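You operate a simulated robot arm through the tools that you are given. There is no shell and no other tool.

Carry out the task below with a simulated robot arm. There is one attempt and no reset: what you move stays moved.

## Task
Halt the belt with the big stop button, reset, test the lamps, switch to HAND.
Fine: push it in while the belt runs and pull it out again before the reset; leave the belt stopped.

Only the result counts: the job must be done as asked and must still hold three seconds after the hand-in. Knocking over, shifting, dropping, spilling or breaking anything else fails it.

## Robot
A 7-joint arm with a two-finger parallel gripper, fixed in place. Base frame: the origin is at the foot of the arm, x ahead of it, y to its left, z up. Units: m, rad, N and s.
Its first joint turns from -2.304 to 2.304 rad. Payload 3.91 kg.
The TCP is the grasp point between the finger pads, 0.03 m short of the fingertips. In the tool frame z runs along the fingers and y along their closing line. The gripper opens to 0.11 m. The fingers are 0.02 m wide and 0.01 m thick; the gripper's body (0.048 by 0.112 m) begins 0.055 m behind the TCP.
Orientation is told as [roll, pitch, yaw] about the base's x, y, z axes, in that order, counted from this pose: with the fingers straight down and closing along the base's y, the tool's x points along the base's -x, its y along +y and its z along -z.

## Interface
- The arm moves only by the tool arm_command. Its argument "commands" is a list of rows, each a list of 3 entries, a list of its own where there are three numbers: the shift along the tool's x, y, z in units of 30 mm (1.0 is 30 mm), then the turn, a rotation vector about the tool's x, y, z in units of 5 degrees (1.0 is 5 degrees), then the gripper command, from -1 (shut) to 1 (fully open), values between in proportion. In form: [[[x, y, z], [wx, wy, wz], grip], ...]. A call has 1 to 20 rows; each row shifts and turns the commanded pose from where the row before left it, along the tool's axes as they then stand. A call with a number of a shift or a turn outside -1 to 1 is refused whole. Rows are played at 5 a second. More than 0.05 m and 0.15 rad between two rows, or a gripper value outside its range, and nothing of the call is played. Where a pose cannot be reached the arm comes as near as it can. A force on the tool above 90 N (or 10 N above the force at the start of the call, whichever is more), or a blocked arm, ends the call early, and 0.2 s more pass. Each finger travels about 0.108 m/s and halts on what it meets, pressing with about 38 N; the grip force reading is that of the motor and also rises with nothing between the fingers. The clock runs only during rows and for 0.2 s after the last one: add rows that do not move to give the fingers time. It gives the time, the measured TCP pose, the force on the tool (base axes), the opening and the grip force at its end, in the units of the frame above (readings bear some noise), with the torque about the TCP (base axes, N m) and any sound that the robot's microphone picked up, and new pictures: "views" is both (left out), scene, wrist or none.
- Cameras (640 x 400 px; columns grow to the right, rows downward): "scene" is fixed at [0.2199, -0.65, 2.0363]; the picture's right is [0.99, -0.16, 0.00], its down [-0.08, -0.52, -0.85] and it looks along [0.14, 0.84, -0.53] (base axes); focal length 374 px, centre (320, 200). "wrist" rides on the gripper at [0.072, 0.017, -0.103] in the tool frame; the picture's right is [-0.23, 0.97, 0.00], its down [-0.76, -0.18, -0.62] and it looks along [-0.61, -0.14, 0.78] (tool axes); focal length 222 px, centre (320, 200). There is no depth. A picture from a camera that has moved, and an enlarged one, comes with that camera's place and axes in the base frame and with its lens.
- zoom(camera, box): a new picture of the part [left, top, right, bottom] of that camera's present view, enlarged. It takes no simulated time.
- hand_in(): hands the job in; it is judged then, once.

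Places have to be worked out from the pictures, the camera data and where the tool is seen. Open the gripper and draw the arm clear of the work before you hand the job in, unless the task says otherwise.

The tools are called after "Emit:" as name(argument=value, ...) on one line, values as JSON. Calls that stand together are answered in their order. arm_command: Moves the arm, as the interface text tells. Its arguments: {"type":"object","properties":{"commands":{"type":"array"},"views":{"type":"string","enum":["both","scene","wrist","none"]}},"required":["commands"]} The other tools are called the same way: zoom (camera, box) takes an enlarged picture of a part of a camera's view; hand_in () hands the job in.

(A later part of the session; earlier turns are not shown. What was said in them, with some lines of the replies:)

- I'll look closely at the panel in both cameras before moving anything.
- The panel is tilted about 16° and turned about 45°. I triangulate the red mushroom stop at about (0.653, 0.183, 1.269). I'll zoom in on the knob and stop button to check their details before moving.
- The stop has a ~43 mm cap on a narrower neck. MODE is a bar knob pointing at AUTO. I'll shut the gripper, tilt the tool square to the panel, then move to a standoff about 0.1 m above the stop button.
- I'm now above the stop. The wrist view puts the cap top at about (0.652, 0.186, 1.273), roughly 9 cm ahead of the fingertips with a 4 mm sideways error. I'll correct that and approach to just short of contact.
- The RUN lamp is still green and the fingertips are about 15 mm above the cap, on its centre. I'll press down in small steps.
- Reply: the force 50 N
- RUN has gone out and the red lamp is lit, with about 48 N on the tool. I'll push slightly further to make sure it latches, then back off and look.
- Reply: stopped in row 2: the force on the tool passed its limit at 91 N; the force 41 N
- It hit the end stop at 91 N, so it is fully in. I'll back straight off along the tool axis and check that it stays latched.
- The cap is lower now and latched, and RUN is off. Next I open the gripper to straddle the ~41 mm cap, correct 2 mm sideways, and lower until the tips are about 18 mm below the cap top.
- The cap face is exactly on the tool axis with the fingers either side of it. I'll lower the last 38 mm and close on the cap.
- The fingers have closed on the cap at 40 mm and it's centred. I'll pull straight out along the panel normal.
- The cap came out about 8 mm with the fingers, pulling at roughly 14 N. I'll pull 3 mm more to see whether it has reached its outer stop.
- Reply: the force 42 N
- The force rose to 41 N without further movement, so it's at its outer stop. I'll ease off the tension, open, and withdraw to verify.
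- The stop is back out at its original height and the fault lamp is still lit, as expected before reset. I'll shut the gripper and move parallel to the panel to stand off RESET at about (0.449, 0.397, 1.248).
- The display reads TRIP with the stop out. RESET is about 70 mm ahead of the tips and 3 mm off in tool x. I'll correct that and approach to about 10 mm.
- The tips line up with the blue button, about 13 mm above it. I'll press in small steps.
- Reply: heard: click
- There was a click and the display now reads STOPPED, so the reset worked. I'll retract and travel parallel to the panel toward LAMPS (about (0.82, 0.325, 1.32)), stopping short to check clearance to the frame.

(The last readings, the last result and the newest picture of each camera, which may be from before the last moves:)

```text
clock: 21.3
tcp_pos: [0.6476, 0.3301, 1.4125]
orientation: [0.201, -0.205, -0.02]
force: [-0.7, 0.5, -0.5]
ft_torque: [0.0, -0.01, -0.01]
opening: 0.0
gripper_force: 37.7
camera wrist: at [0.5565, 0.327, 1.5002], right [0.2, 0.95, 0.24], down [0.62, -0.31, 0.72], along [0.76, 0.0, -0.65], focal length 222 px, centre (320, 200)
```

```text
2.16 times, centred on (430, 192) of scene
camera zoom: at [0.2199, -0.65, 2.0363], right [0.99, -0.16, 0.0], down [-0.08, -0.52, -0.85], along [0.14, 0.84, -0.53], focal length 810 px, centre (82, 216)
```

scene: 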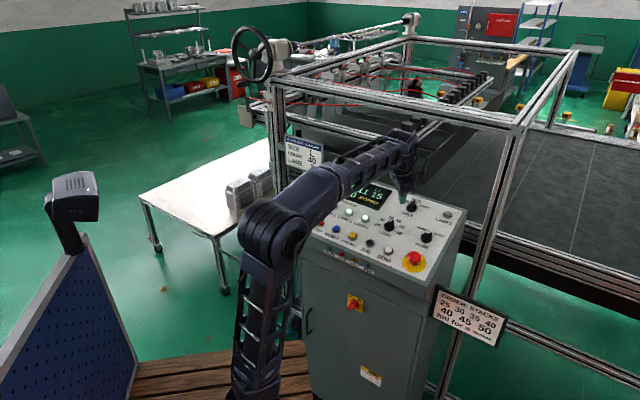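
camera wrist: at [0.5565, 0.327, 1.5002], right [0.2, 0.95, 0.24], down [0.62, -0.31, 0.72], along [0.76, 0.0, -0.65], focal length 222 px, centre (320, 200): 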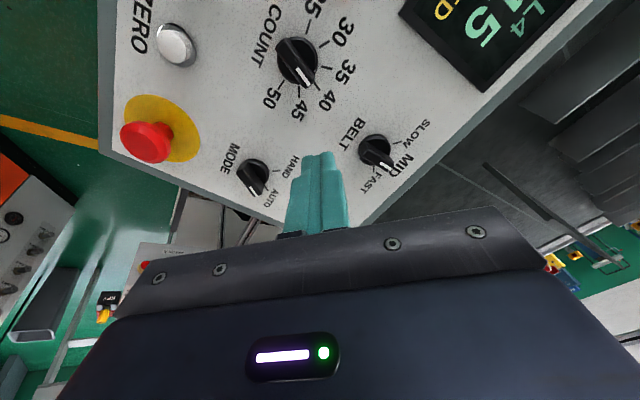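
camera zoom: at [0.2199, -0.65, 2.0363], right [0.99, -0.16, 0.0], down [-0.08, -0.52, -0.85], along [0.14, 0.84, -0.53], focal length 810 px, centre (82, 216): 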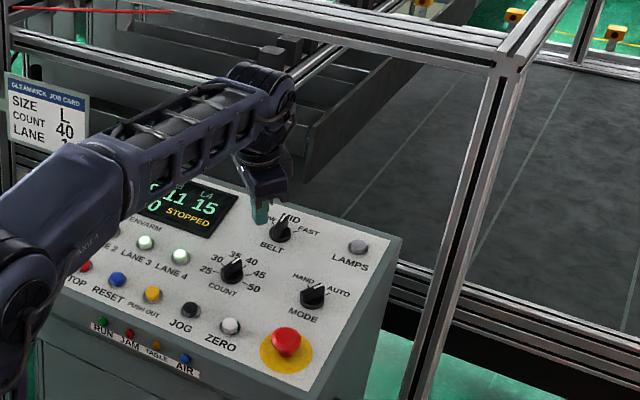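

BELT and MODE look as expected, and the arm is clear of the frame. Calibrating the scene view on the points I've touched, LAMPS is at about (0.824, 0.332, 1.322). I'll move above it at the same standoff.

Emit:
arm_command(commands=[[[-0.85, -0.11, 0], [0, 0, 0], -1], [[-0.85, -0.11, 0], [0, 0, 0], -1], [[-0.85, -0.11, 0], [0, 0, 0], -1], [[-0.85, -0.11, 0], [0, 0, 0], -1], [[-0.85, -0.11, 0], [0, 0, 0], -1], [[-0.85, -0.11, 0], [0, 0, 0], -1], [[0, 0, 0], [0, 0, 0], -1]])

Emit:
zoom(camera="wrist", box=[200, 0, 460, 240])

Emit:
zoom(camera="scene", box=[360, 100, 540, 260])

```text
clock: 22.9
tcp_pos: [0.7975, 0.3056, 1.4373]
orientation: [0.204, -0.207, -0.022]
force: [-0.6, 0.1, -0.5]
ft_torque: [0.0, -0.02, 0.0]
opening: 0.0
gripper_force: 37.4
camera wrist: at [0.7055, 0.303, 1.5258], right [0.2, 0.95, 0.24], down [0.62, -0.31, 0.72], along [0.76, 0.0, -0.65], focal length 222 px, centre (320, 200)
```

scene: 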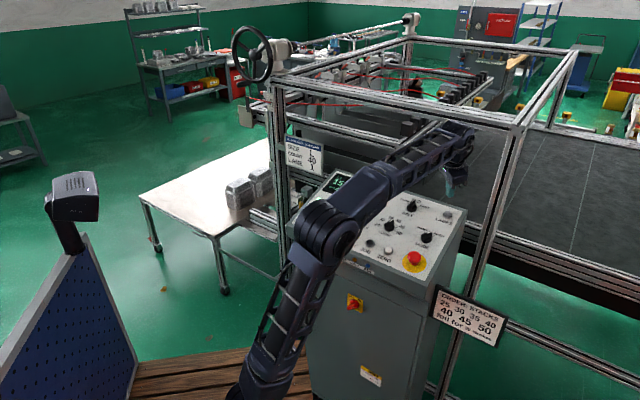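
wrist: 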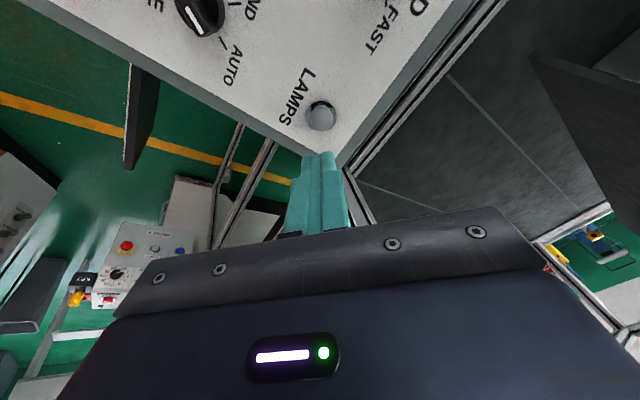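

```text
1.67 times, centred on (330, 120) of wrist
camera zoom: at [0.7055, 0.303, 1.5258], right [0.2, 0.95, 0.24], down [0.62, -0.31, 0.72], along [0.76, 0.0, -0.65], focal length 370 px, centre (303, 333)
```

zoom: 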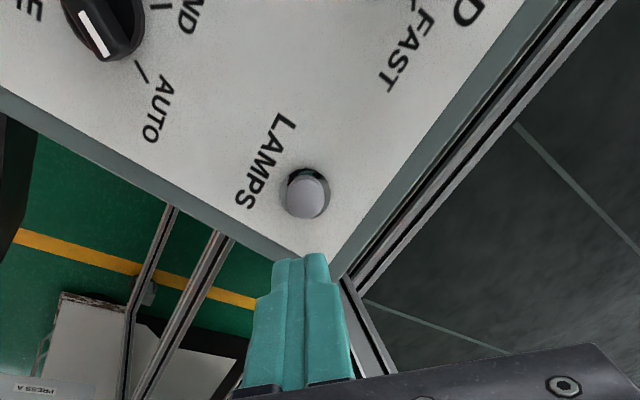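

```text
2.50 times, centred on (450, 180) of scene
camera zoom: at [0.2199, -0.65, 2.0363], right [0.99, -0.16, 0.0], down [-0.08, -0.52, -0.85], along [0.14, 0.84, -0.53], focal length 936 px, centre (-5, 250)
```

zoom: 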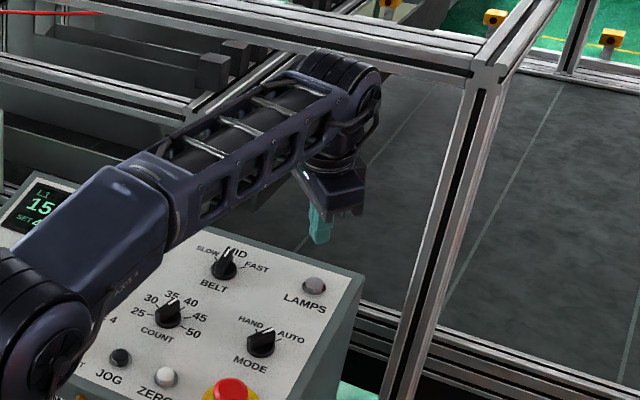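

LAMPS sits almost exactly on the tool axis, about 2 mm off in y, with the tips roughly 93 mm away. I'll approach to about 13 mm.

Emit:
arm_command(commands=[[[0, 0.08, 0.6], [0, 0, 0], -1], [[0, 0, 0.7], [0, 0, 0], -1], [[0, 0, 0.7], [0, 0, 0], -1], [[0, 0, 0.65], [0, 0, 0], -1], [[0, 0, 0], [0, 0, 0], -1]])

Emit:
zoom(camera="wrist", box=[256, 80, 384, 160])

Emit:
zoom(camera="scene", box=[400, 170, 496, 230])

```text
clock: 24.1
tcp_pos: [0.8126, 0.326, 1.3636]
orientation: [0.2, -0.204, -0.021]
force: [-0.2, -0.9, -0.3]
ft_torque: [-0.02, -0.02, 0.01]
opening: 0.0001
gripper_force: 37.9
camera wrist: at [0.7221, 0.3219, 1.4509], right [0.2, 0.95, 0.24], down [0.62, -0.31, 0.72], along [0.76, 0.0, -0.65], focal length 222 px, centre (320, 200)
```

scene: 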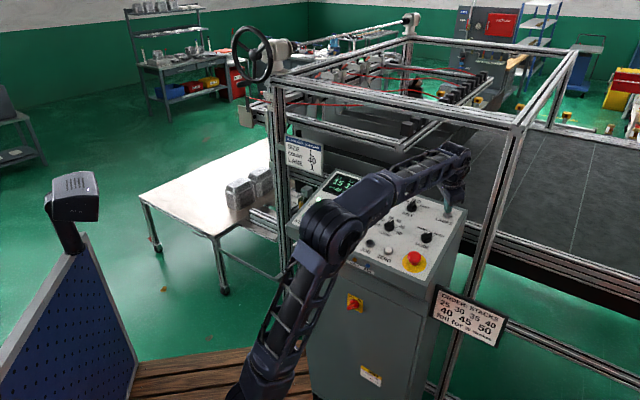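
wrist: 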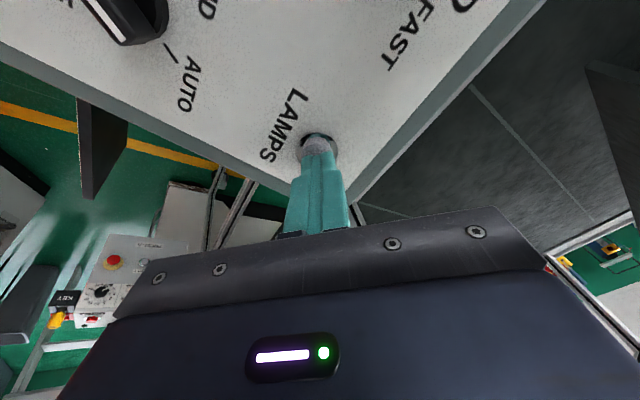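

```text
5.00 times, centred on (320, 120) of wrist
camera zoom: at [0.7221, 0.3219, 1.4509], right [0.2, 0.95, 0.24], down [0.62, -0.31, 0.72], along [0.76, 0.0, -0.65], focal length 1111 px, centre (320, 600)
```

zoom: 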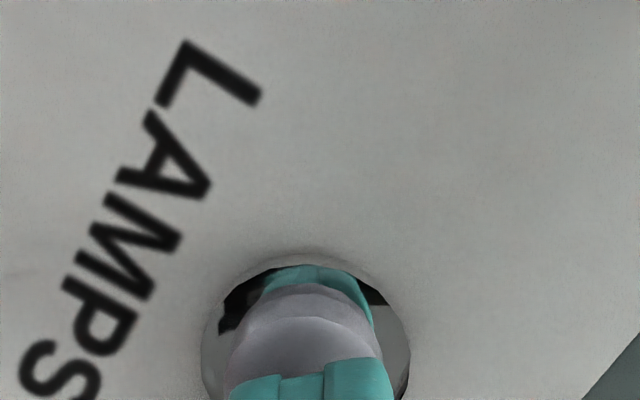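

```text
6.67 times, centred on (448, 200) of scene
camera zoom: at [0.2199, -0.65, 2.0363], right [0.99, -0.16, 0.0], down [-0.08, -0.52, -0.85], along [0.14, 0.84, -0.53], focal length 2496 px, centre (-533, 200)
```

zoom: 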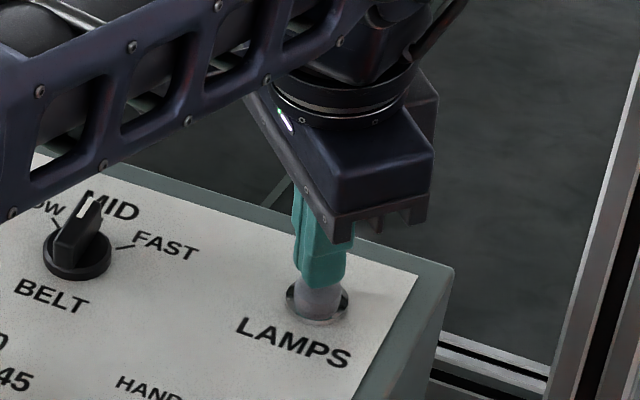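

I'm aligned over LAMPS with about 13 mm to go. I'll press it the same way and hold briefly.

Emit:
arm_command(commands=[[[0, -0.05, 0.1], [0, 0, 0], -1], [[0, 0, 0.15], [0, 0, 0], -1], [[0, 0, 0.15], [0, 0, 0], -1], [[0, 0, 0.08], [0, 0, 0], -1], [[0, 0, 0.08], [0, 0, 0], -1]], views="scene")

Emit:
zoom(camera="scene", box=[280, 160, 480, 285])

```text
clock: 25.3
tcp_pos: [0.8175, 0.327, 1.3504]
orientation: [0.204, -0.21, -0.021]
force: [-4.9, -7.8, 34.0]
ft_torque: [-0.03, 0.01, -0.1]
opening: 0.0001
gripper_force: 37.2
heard: click
```

scene: 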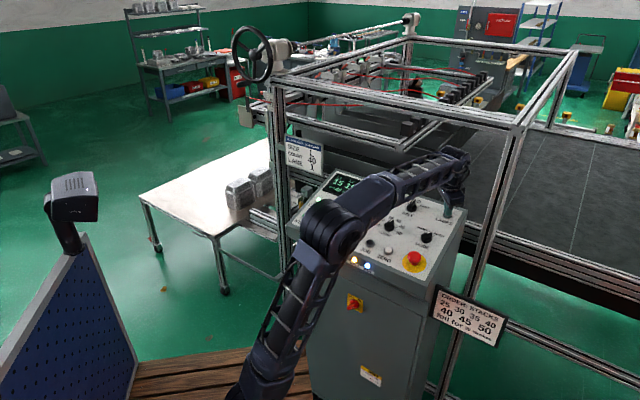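

```text
3.20 times, centred on (380, 222) of scene
camera zoom: at [0.2199, -0.65, 2.0363], right [0.99, -0.16, 0.0], down [-0.08, -0.52, -0.85], along [0.14, 0.84, -0.53], focal length 1198 px, centre (128, 128)
```

zoom: 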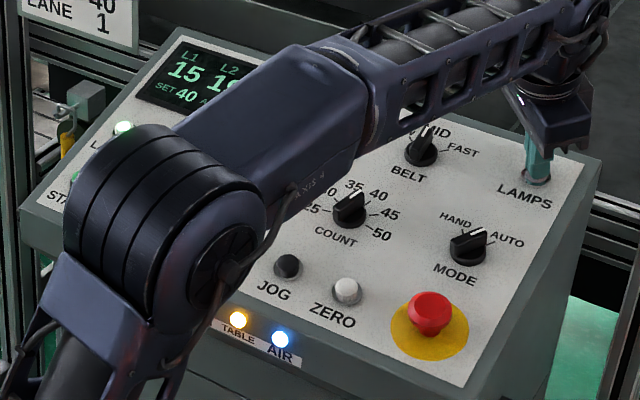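

There was a click and the indicator lamps lit, so the lamp test is done. I'll hold a moment, retract, and move to a standoff above the MODE knob.

Emit:
arm_command(commands=[[[0, 0, 0], [0, 0, 0], -1], [[0, 0, 0], [0, 0, 0], -1], [[0, 0, -0.4], [0, 0, 0], -1], [[0, 0, -0.9], [0, 0, 0], -1], [[0, 0, -0.9], [0, 0, 0], -1], [[0, 0, -0.8], [0, 0, 0], -1], [[0.7, -0.54, 0], [0, 0, 0], -1], [[0.7, -0.54, 0], [0, 0, 0], -1], [[0.7, -0.54, 0], [0, 0, 0], -1], [[0.7, -0.54, 0], [0, 0, 0], -1], [[0.7, -0.54, 0], [0, 0, 0], -1], [[0, 0, 0], [0, 0, 0], -1]])

Emit:
zoom(camera="wrist", box=[240, 40, 400, 160])

Emit:
zoom(camera="scene", box=[280, 160, 480, 285])

```text
clock: 27.9
tcp_pos: [0.6972, 0.2326, 1.3954]
orientation: [0.203, -0.208, -0.021]
force: [-0.6, 0.1, -0.2]
ft_torque: [0.0, -0.01, 0.0]
opening: 0.0
gripper_force: 37.4
camera wrist: at [0.6058, 0.2285, 1.484], right [0.2, 0.95, 0.24], down [0.62, -0.31, 0.72], along [0.76, 0.0, -0.65], focal length 222 px, centre (320, 200)
```

scene: 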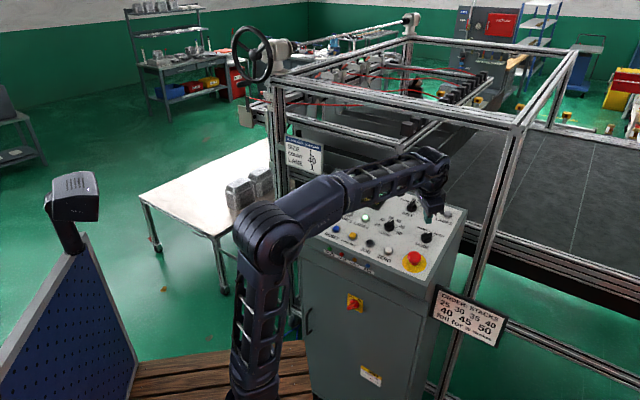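
wrist: 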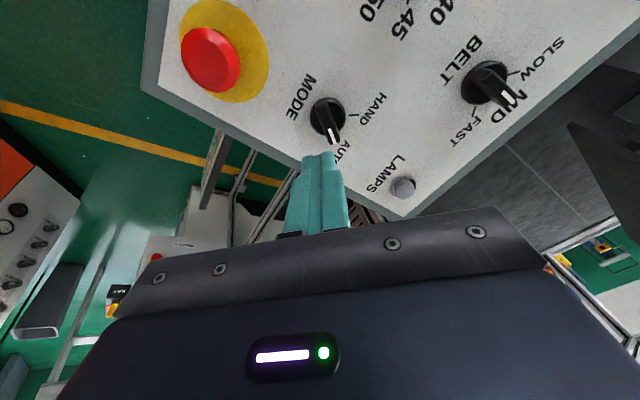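

```text
3.33 times, centred on (320, 100) of wrist
camera zoom: at [0.6058, 0.2285, 1.484], right [0.2, 0.95, 0.24], down [0.62, -0.31, 0.72], along [0.76, 0.0, -0.65], focal length 740 px, centre (320, 533)
```

zoom: 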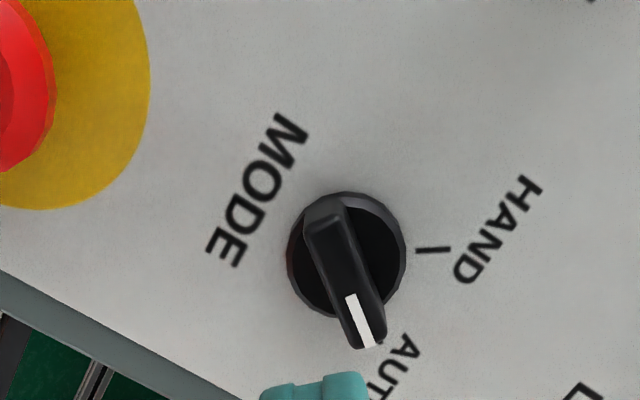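

```text
3.20 times, centred on (380, 222) of scene
camera zoom: at [0.2199, -0.65, 2.0363], right [0.99, -0.16, 0.0], down [-0.08, -0.52, -0.85], along [0.14, 0.84, -0.53], focal length 1198 px, centre (128, 128)
```

zoom: 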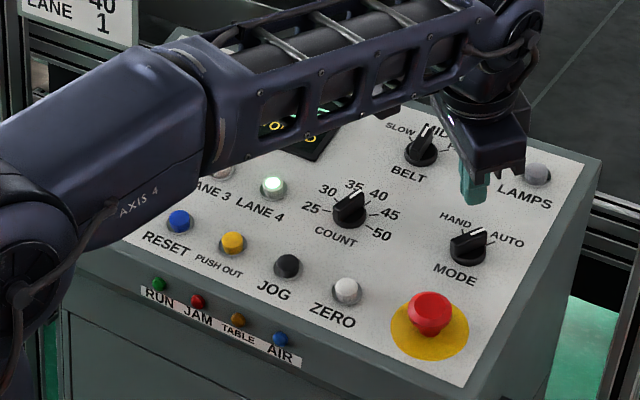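

The knob centre sits at about (-0.001, +0.009) in the tool frame. The bar is 7.5° off my closing-normal, and HAND is about 69° counter-clockwise. I'll centre, align to the bar, open to about 5 cm and go down partway.

Emit:
arm_command(commands=[[[-0.04, 0.287, 0], [0, 0, 0], -0.1], [[0, 0, 0], [0, 0, -0.75], -0.1], [[0, 0, 0], [0, 0, -0.75], -0.1], [[0, 0, 0.7], [0, 0, 0], -0.1], [[0, 0, 0.7], [0, 0, 0], -0.1], [[0, 0, 0.4], [0, 0, 0], -0.1], [[0, 0, 0], [0, 0, 0], -0.1]])

Emit:
zoom(camera="wrist", box=[240, 80, 400, 200])

Emit:
zoom(camera="scene", box=[380, 200, 476, 260])

```text
clock: 29.5
tcp_pos: [0.7108, 0.2522, 1.3465]
orientation: [0.173, -0.231, 0.112]
force: [-0.2, -0.2, 1.3]
ft_torque: [0.01, -0.02, 0.01]
opening: 0.0493
gripper_force: 0.1
camera wrist: at [0.6176, 0.2384, 1.4315], right [0.08, 0.97, 0.22], down [0.64, -0.21, 0.74], along [0.77, 0.08, -0.64], focal length 222 px, centre (320, 200)
```

scene: 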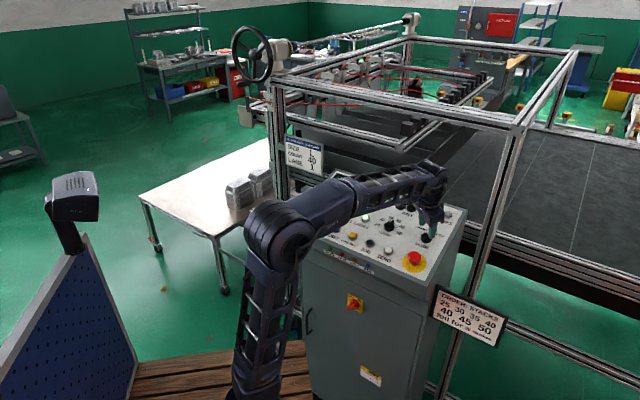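
wrist: 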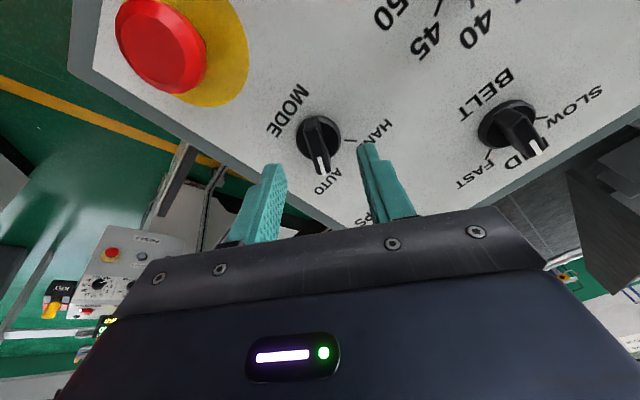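

```text
3.33 times, centred on (320, 140) of wrist
camera zoom: at [0.6176, 0.2384, 1.4315], right [0.08, 0.97, 0.22], down [0.64, -0.21, 0.74], along [0.77, 0.08, -0.64], focal length 740 px, centre (320, 400)
```

zoom: 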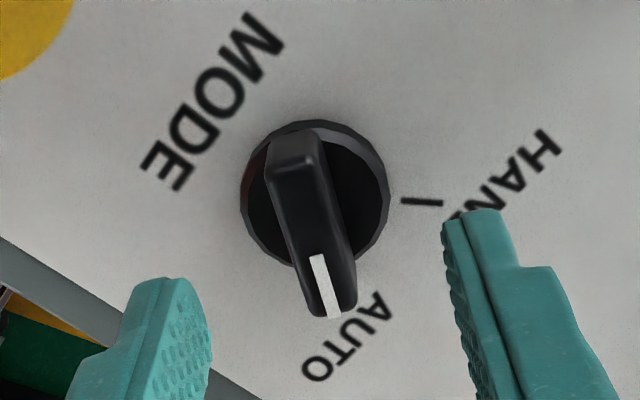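

```text
6.67 times, centred on (428, 230) of scene
camera zoom: at [0.2199, -0.65, 2.0363], right [0.99, -0.16, 0.0], down [-0.08, -0.52, -0.85], along [0.14, 0.84, -0.53], focal length 2496 px, centre (-400, 0)
```

zoom: 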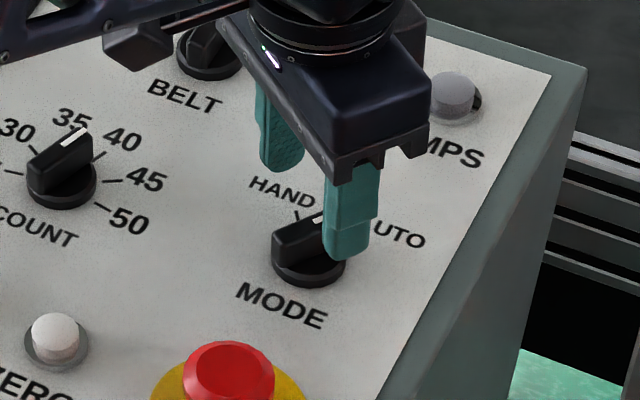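

The bar is now aligned with the fingers and centred to within 2–3 mm. I'll correct that, lower 28 mm and close on the bar.

Emit:
arm_command(commands=[[[0.08, 0, 0.35], [0, 0, 0], -0.1], [[0, 0, 0.35], [0, 0, 0], -0.1], [[0, 0, 0.25], [0, 0, 0], -0.1], [[0, 0, 0], [0, 0, 0], -0.1], [[0, 0, 0], [0, 0, 0], -1], [[0, 0, 0], [0, 0, 0], -1], [[0, 0, 0], [0, 0, 0], -1]])

Emit:
zoom(camera="wrist", box=[240, 80, 400, 200])

Emit:
zoom(camera="scene", box=[380, 200, 476, 260])

```text
clock: 31.1
tcp_pos: [0.713, 0.2546, 1.3181]
orientation: [0.173, -0.23, 0.111]
force: [-3.4, -19.2, -5.7]
ft_torque: [0.08, -0.12, 0.85]
opening: 0.0125
gripper_force: 44.5
camera wrist: at [0.6207, 0.2428, 1.4038], right [0.08, 0.97, 0.21], down [0.64, -0.21, 0.74], along [0.77, 0.08, -0.64], focal length 222 px, centre (320, 200)
```

scene: 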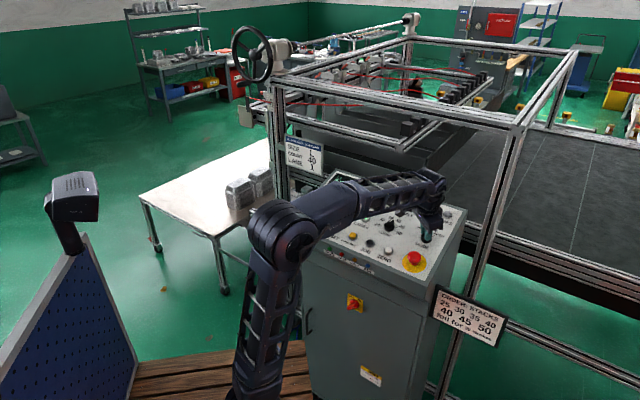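
wrist: 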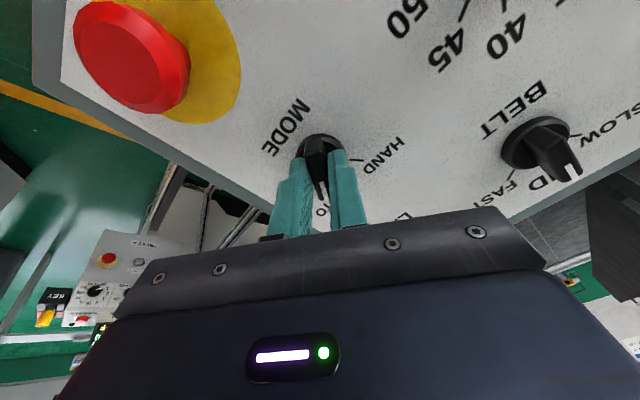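

```text
3.33 times, centred on (320, 140) of wrist
camera zoom: at [0.6207, 0.2428, 1.4038], right [0.08, 0.97, 0.21], down [0.64, -0.21, 0.74], along [0.77, 0.08, -0.64], focal length 740 px, centre (320, 400)
```

zoom: 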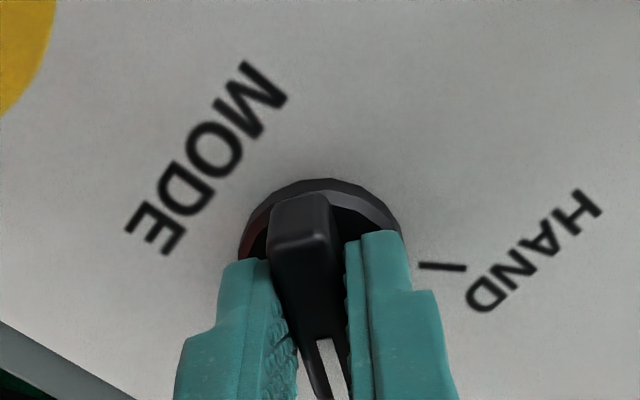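

```text
6.67 times, centred on (428, 230) of scene
camera zoom: at [0.2199, -0.65, 2.0363], right [0.99, -0.16, 0.0], down [-0.08, -0.52, -0.85], along [0.14, 0.84, -0.53], focal length 2496 px, centre (-400, 0)
```

zoom: 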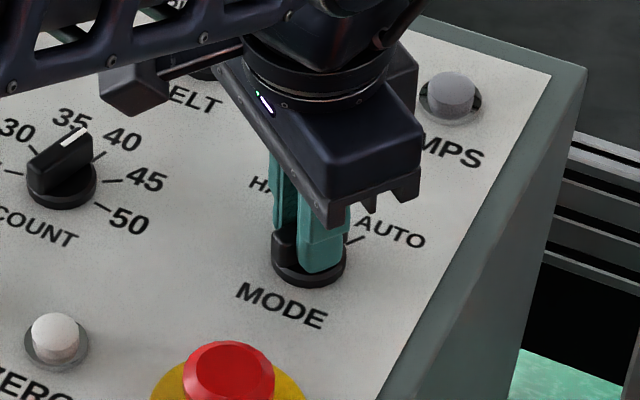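

I've gripped the bar at 12.5 mm with about 19 N of side load. I'll relieve that by 1.5 mm and turn 20° first to check the knob follows.

Emit:
arm_command(commands=[[[0, -0.05, 0], [0, 0, 0], -1], [[0, 0, 0], [0, 0, -0.8], -1], [[0, 0, 0], [0, 0, -0.8], -1], [[0, 0, 0], [0, 0, -0.8], -1], [[0, 0, 0], [0, 0, -0.8], -1], [[0, 0, 0], [0, 0, -0.8], -1]])

Emit:
zoom(camera="wrist", box=[240, 80, 400, 200])

```text
clock: 32.5
tcp_pos: [0.7133, 0.2545, 1.3174]
orientation: [0.083, -0.276, 0.47]
force: [-0.5, -1.6, 4.8]
ft_torque: [1.15, -0.71, 0.07]
opening: 0.0119
gripper_force: 45.0
camera wrist: at [0.6231, 0.2166, 1.3989], right [-0.26, 0.95, 0.14], down [0.61, 0.05, 0.79], along [0.75, 0.29, -0.6], focal length 222 px, centre (320, 200)
```

scene: 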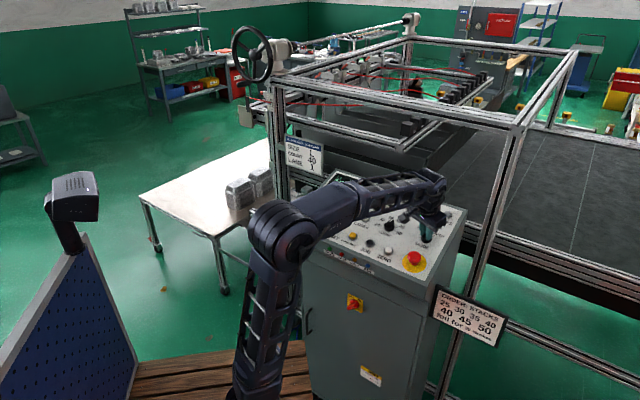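
wrist: 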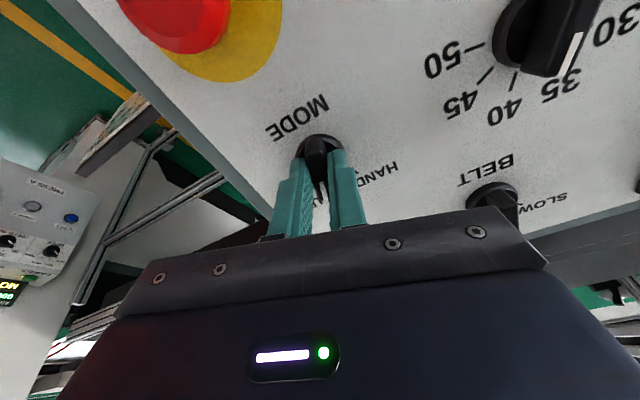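

```text
3.33 times, centred on (320, 140) of wrist
camera zoom: at [0.6231, 0.2166, 1.3989], right [-0.26, 0.95, 0.14], down [0.61, 0.05, 0.79], along [0.75, 0.29, -0.6], focal length 740 px, centre (320, 400)
```

zoom: 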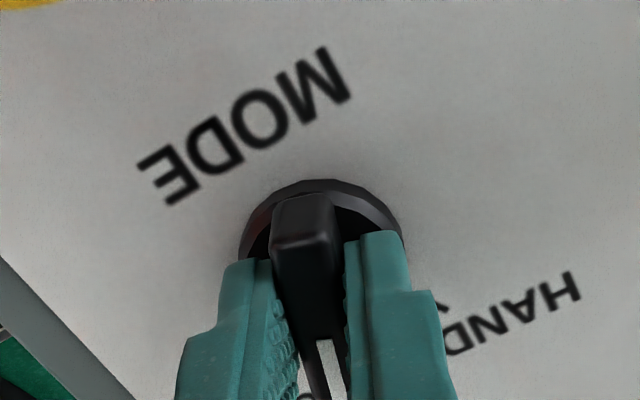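

The knob follows cleanly with low force. I'll continue 45° more toward HAND.

Emit:
arm_command(commands=[[[0, 0, 0], [0, 0, -0.9], -1], [[0, 0, 0], [0, 0, -0.9], -1], [[0, 0, 0], [0, 0, -0.9], -1], [[0, 0, 0], [0, 0, -0.9], -1], [[0, 0, 0], [0, 0, -0.9], -1], [[0, 0, 0], [0, 0, -0.9], -1], [[0, 0, 0], [0, 0, -0.9], -1], [[0, 0, 0], [0, 0, -0.9], -1], [[0, 0, 0], [0, 0, -0.9], -1], [[0, 0, 0], [0, 0, -0.9], -1], [[0, 0, 0], [0, 0, 0], -1]])

Emit:
zoom(camera="wrist", box=[240, 80, 400, 200])

Emit:
zoom(camera="scene", box=[380, 200, 476, 260])

```text
clock: 34.9
tcp_pos: [0.7142, 0.2542, 1.3168]
orientation: [-0.141, -0.252, 1.282]
force: [12.9, -5.8, 11.8]
ft_torque: [-1.1, 0.22, -0.16]
opening: 0.0118
gripper_force: 45.1
camera wrist: at [0.6584, 0.1707, 1.397], right [-0.85, 0.52, -0.08], down [0.25, 0.53, 0.81], along [0.46, 0.67, -0.58], focal length 222 px, centre (320, 200)
```

scene: 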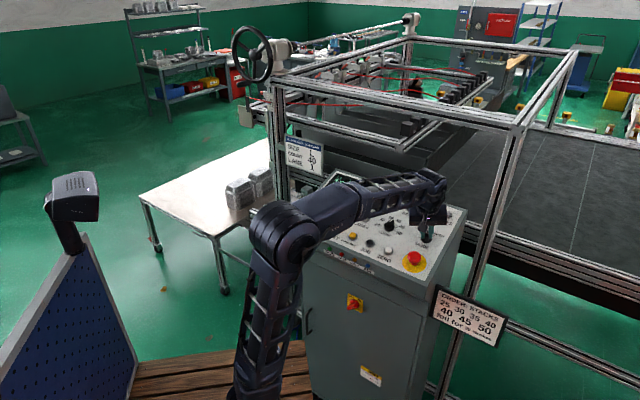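
wrist: 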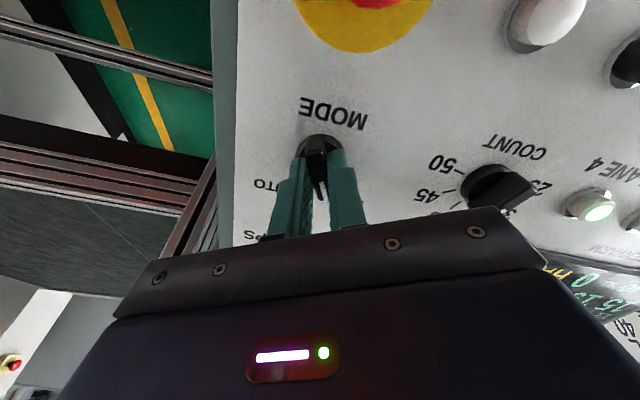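

```text
3.33 times, centred on (320, 140) of wrist
camera zoom: at [0.6584, 0.1707, 1.397], right [-0.85, 0.52, -0.08], down [0.25, 0.53, 0.81], along [0.46, 0.67, -0.58], focal length 740 px, centre (320, 400)
```

zoom: 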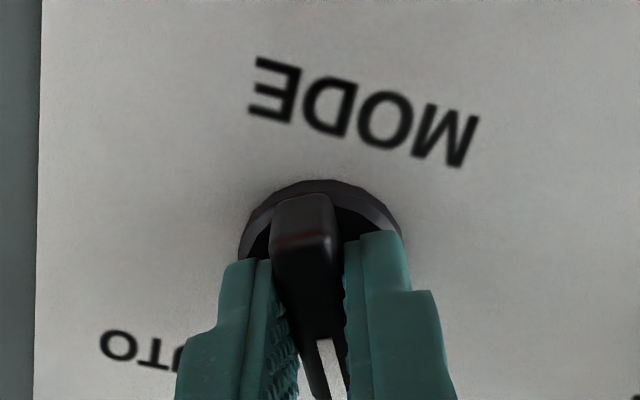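

```text
6.67 times, centred on (428, 230) of scene
camera zoom: at [0.2199, -0.65, 2.0363], right [0.99, -0.16, 0.0], down [-0.08, -0.52, -0.85], along [0.14, 0.84, -0.53], focal length 2496 px, centre (-400, 0)
```

zoom: 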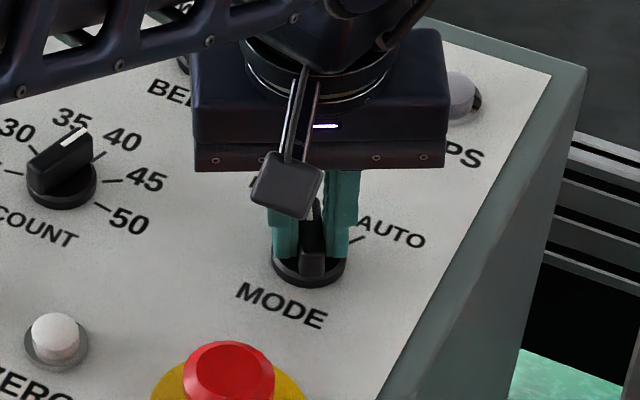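

It has turned about 65° with no resistance yet. I'll add 5° to land on the HAND mark and read the torque.

Emit:
arm_command(commands=[[[0, 0, 0], [0, 0, -0.5], -1], [[0, 0, 0], [0, 0, -0.5], -1], [[0, 0, 0], [0, 0, 0], -1]], views="none")

```text
clock: 35.7
tcp_pos: [0.714, 0.2549, 1.318]
orientation: [-0.162, -0.236, 1.371]
force: [9.2, -9.9, 14.7]
ft_torque: [-1.01, 0.04, -0.23]
opening: 0.0122
gripper_force: 44.9
```

The torque is still low, so it isn't against a stop. I'll open the fingers, lift off and look at where the pointer is.

Emit:
arm_command(commands=[[[0, 0, 0], [0, 0, 0], -0.1], [[0, 0, 0], [0, 0, 0], -0.1], [[0, 0, 0], [0, 0, 0], -0.1], [[0, 0, -0.5], [0, 0, 0], -0.1], [[0, 0, -0.9], [0, 0, 0], -0.1], [[0, 0, -0.9], [0, 0, 0], -0.1], [[0, 0, 0], [0, 0, 0], -0.1]])

Emit:
zoom(camera="wrist", box=[240, 40, 400, 160])

Emit:
zoom(camera="scene", box=[380, 200, 476, 260])

```text
clock: 37.3
tcp_pos: [0.7009, 0.2399, 1.3825]
orientation: [-0.16, -0.237, 1.371]
force: [-0.8, -0.6, -0.5]
ft_torque: [-0.02, 0.01, 0.0]
opening: 0.0494
gripper_force: 0.1
camera wrist: at [0.65, 0.154, 1.4632], right [-0.89, 0.44, -0.1], down [0.19, 0.56, 0.8], along [0.41, 0.7, -0.59], focal length 222 px, centre (320, 200)
```

scene: 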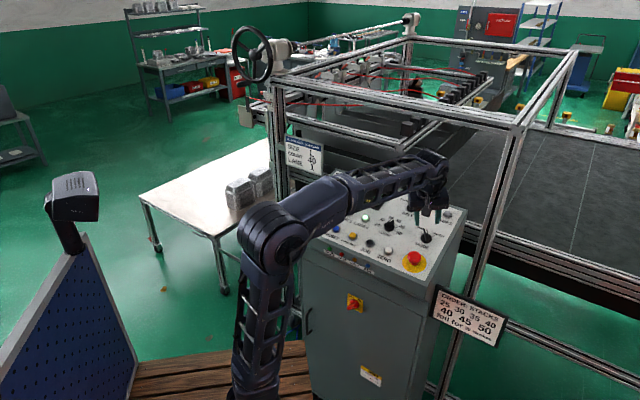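
wrist: 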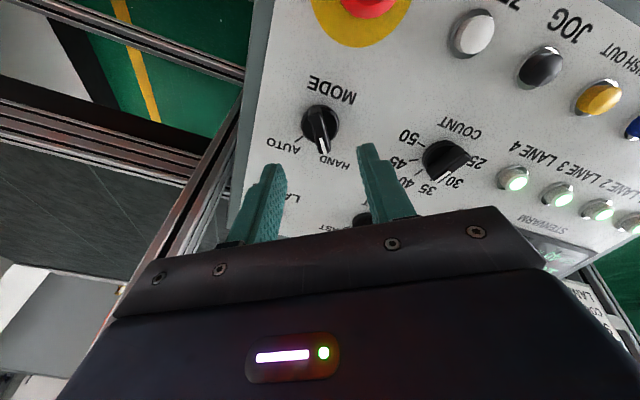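

```text
3.33 times, centred on (320, 100) of wrist
camera zoom: at [0.65, 0.154, 1.4632], right [-0.89, 0.44, -0.1], down [0.19, 0.56, 0.8], along [0.41, 0.7, -0.59], focal length 740 px, centre (320, 533)
```

zoom: 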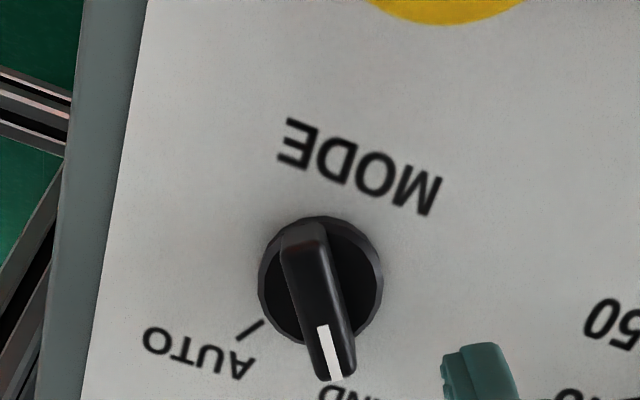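

```text
6.67 times, centred on (428, 230) of scene
camera zoom: at [0.2199, -0.65, 2.0363], right [0.99, -0.16, 0.0], down [-0.08, -0.52, -0.85], along [0.14, 0.84, -0.53], focal length 2496 px, centre (-400, 0)
```

zoom: 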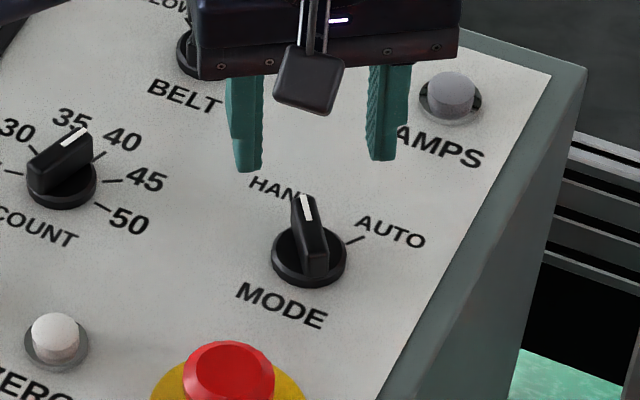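

The pointer now rests over the HAND mark. I'll lift clear, turn the wrist back and retreat toward the starting pose so the whole panel can be checked.

Emit:
arm_command(commands=[[[0, 0, -0.9], [0, 0, 0], 0], [[0, 0, -0.9], [0, 0, 0], 0], [[0, 0, -0.9], [0, 0, 0], 0.5], [[0, 0, -0.6], [0, 0, 0], 1], [[0, 0, 0], [0, 0, 1], 1], [[0, 0, 0], [0, 0, 1], 1], [[0, 0, 0], [0, 0, 1], 1], [[0, 0, 0], [0, 0, 1], 1], [[0, 0, 0], [0, 0, 1], 1], [[0, 0, 0], [0, 0, 1], 1], [[0, 0, 0], [0, 0, 1], 1], [[0, 0, 0], [0, 0, 1], 1], [[0, 0, 0], [0, 0, 1], 1], [[0, 0, 0], [0, 0, 1], 1], [[0, 0, 0], [0, 0, 1], 1], [[0, 0, 0], [0, 0, 1], 1], [[0, 0, 0], [0, 0, 1], 1], [[0, 0, 0], [0, 0, 1], 1], [[0, 0, 0], [0, 0, 1], 1], [[0, 0, 0], [0, 0, 0.5], 1]], views="scene")

```text
clock: 41.5
tcp_pos: [0.6801, 0.222, 1.4787]
orientation: [0.202, -0.204, -0.02]
force: [0.8, 0.2, 0.9]
ft_torque: [0.0, -0.04, 0.0]
opening: 0.1101
gripper_force: 0.0
```

scene: 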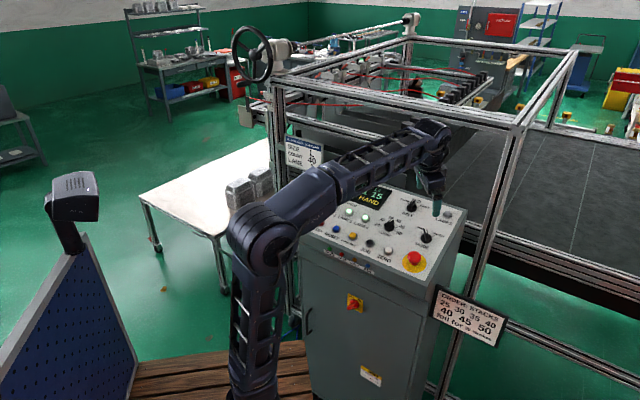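

The display now reads HAND. I'll retreat fully to the starting area and take a final look at the whole panel.

Emit:
arm_command(commands=[[[0.845, 0.646, -0.294], [0, 0, 0], 1], [[0.845, 0.646, -0.294], [0, 0, 0], 1], [[0.845, 0.646, -0.294], [0, 0, 0], 1], [[0.845, 0.646, -0.294], [0, 0, 0], 1], [[0.845, 0.646, -0.294], [0, 0, 0], 1], [[0.845, 0.646, -0.294], [0, 0, 0], 1], [[0.845, 0.646, -0.294], [0, 0, 0], 1], [[0.845, 0.646, -0.294], [0, 0, 0], 1], [[0.845, 0.646, -0.294], [0, 0, 0], 1], [[0.845, 0.646, -0.294], [0, 0, 0], 1], [[0, 0, 0], [0, 0, 0], 1]])

Emit:
zoom(camera="scene", box=[280, 160, 480, 285])

```text
clock: 43.9
tcp_pos: [0.4091, 0.4014, 1.5517]
orientation: [0.202, -0.208, -0.021]
force: [0.6, -0.2, -0.3]
ft_torque: [0.0, 0.03, 0.02]
opening: 0.1101
gripper_force: 0.1
camera wrist: at [0.3174, 0.3979, 1.6389], right [0.2, 0.95, 0.24], down [0.62, -0.31, 0.72], along [0.76, 0.0, -0.65], focal length 222 px, centre (320, 200)
```

scene: 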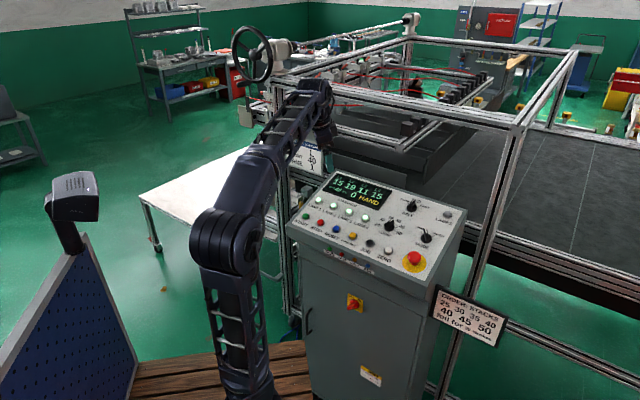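
wrist: 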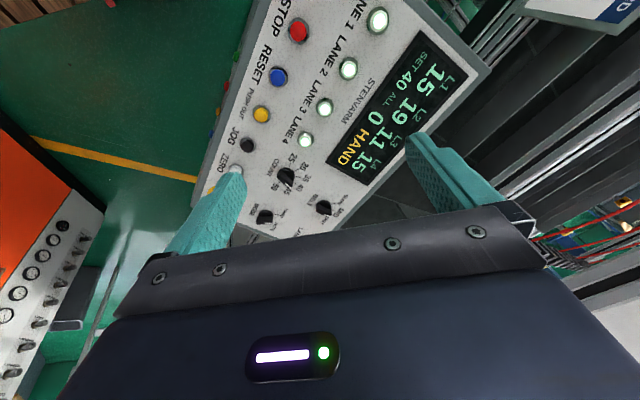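

```text
3.20 times, centred on (380, 222) of scene
camera zoom: at [0.2199, -0.65, 2.0363], right [0.99, -0.16, 0.0], down [-0.08, -0.52, -0.85], along [0.14, 0.84, -0.53], focal length 1198 px, centre (128, 128)
```

zoom: 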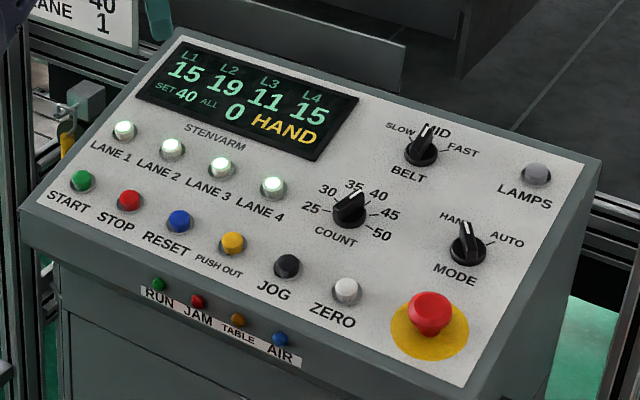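

The final check is good: the display shows HAND, RUN and JAM are off, the stop button is out and MODE points at HAND. BELT and COUNT are unchanged, the lane lamps are still lit, and the arm is clear with the gripper open, so I'm handing in.

Emit:
hand_in()

```text
The job is handed in.
```

The belt is stopped and the panel is in HAND. I've handed the job in, but no verdict came back. I did the steps in the order you gave:

1. **Stop:** I pushed the big red button in while RUN was lit. RUN went out, the JAM lamp came on and the display showed TRIP.
2. **Pull out:** I gripped the button and pulled it back to its outer stop before touching reset.
3. **Reset:** I pressed RESET. It clicked and the display changed from TRIP to STOPPED.
4. **Lamp test:** I pressed LAMPS. It clicked, and the TABLE and AIR lamps lit; the arm hid the other indicator lamps from the camera.
5. **HAND:** I turned the MODE knob from AUTO to HAND and the display reads HAND.

In the last picture RUN and JAM are off, the BELT and COUNT knobs are where they were, and nothing else looks moved. The gripper is open and the arm is back near its starting position.
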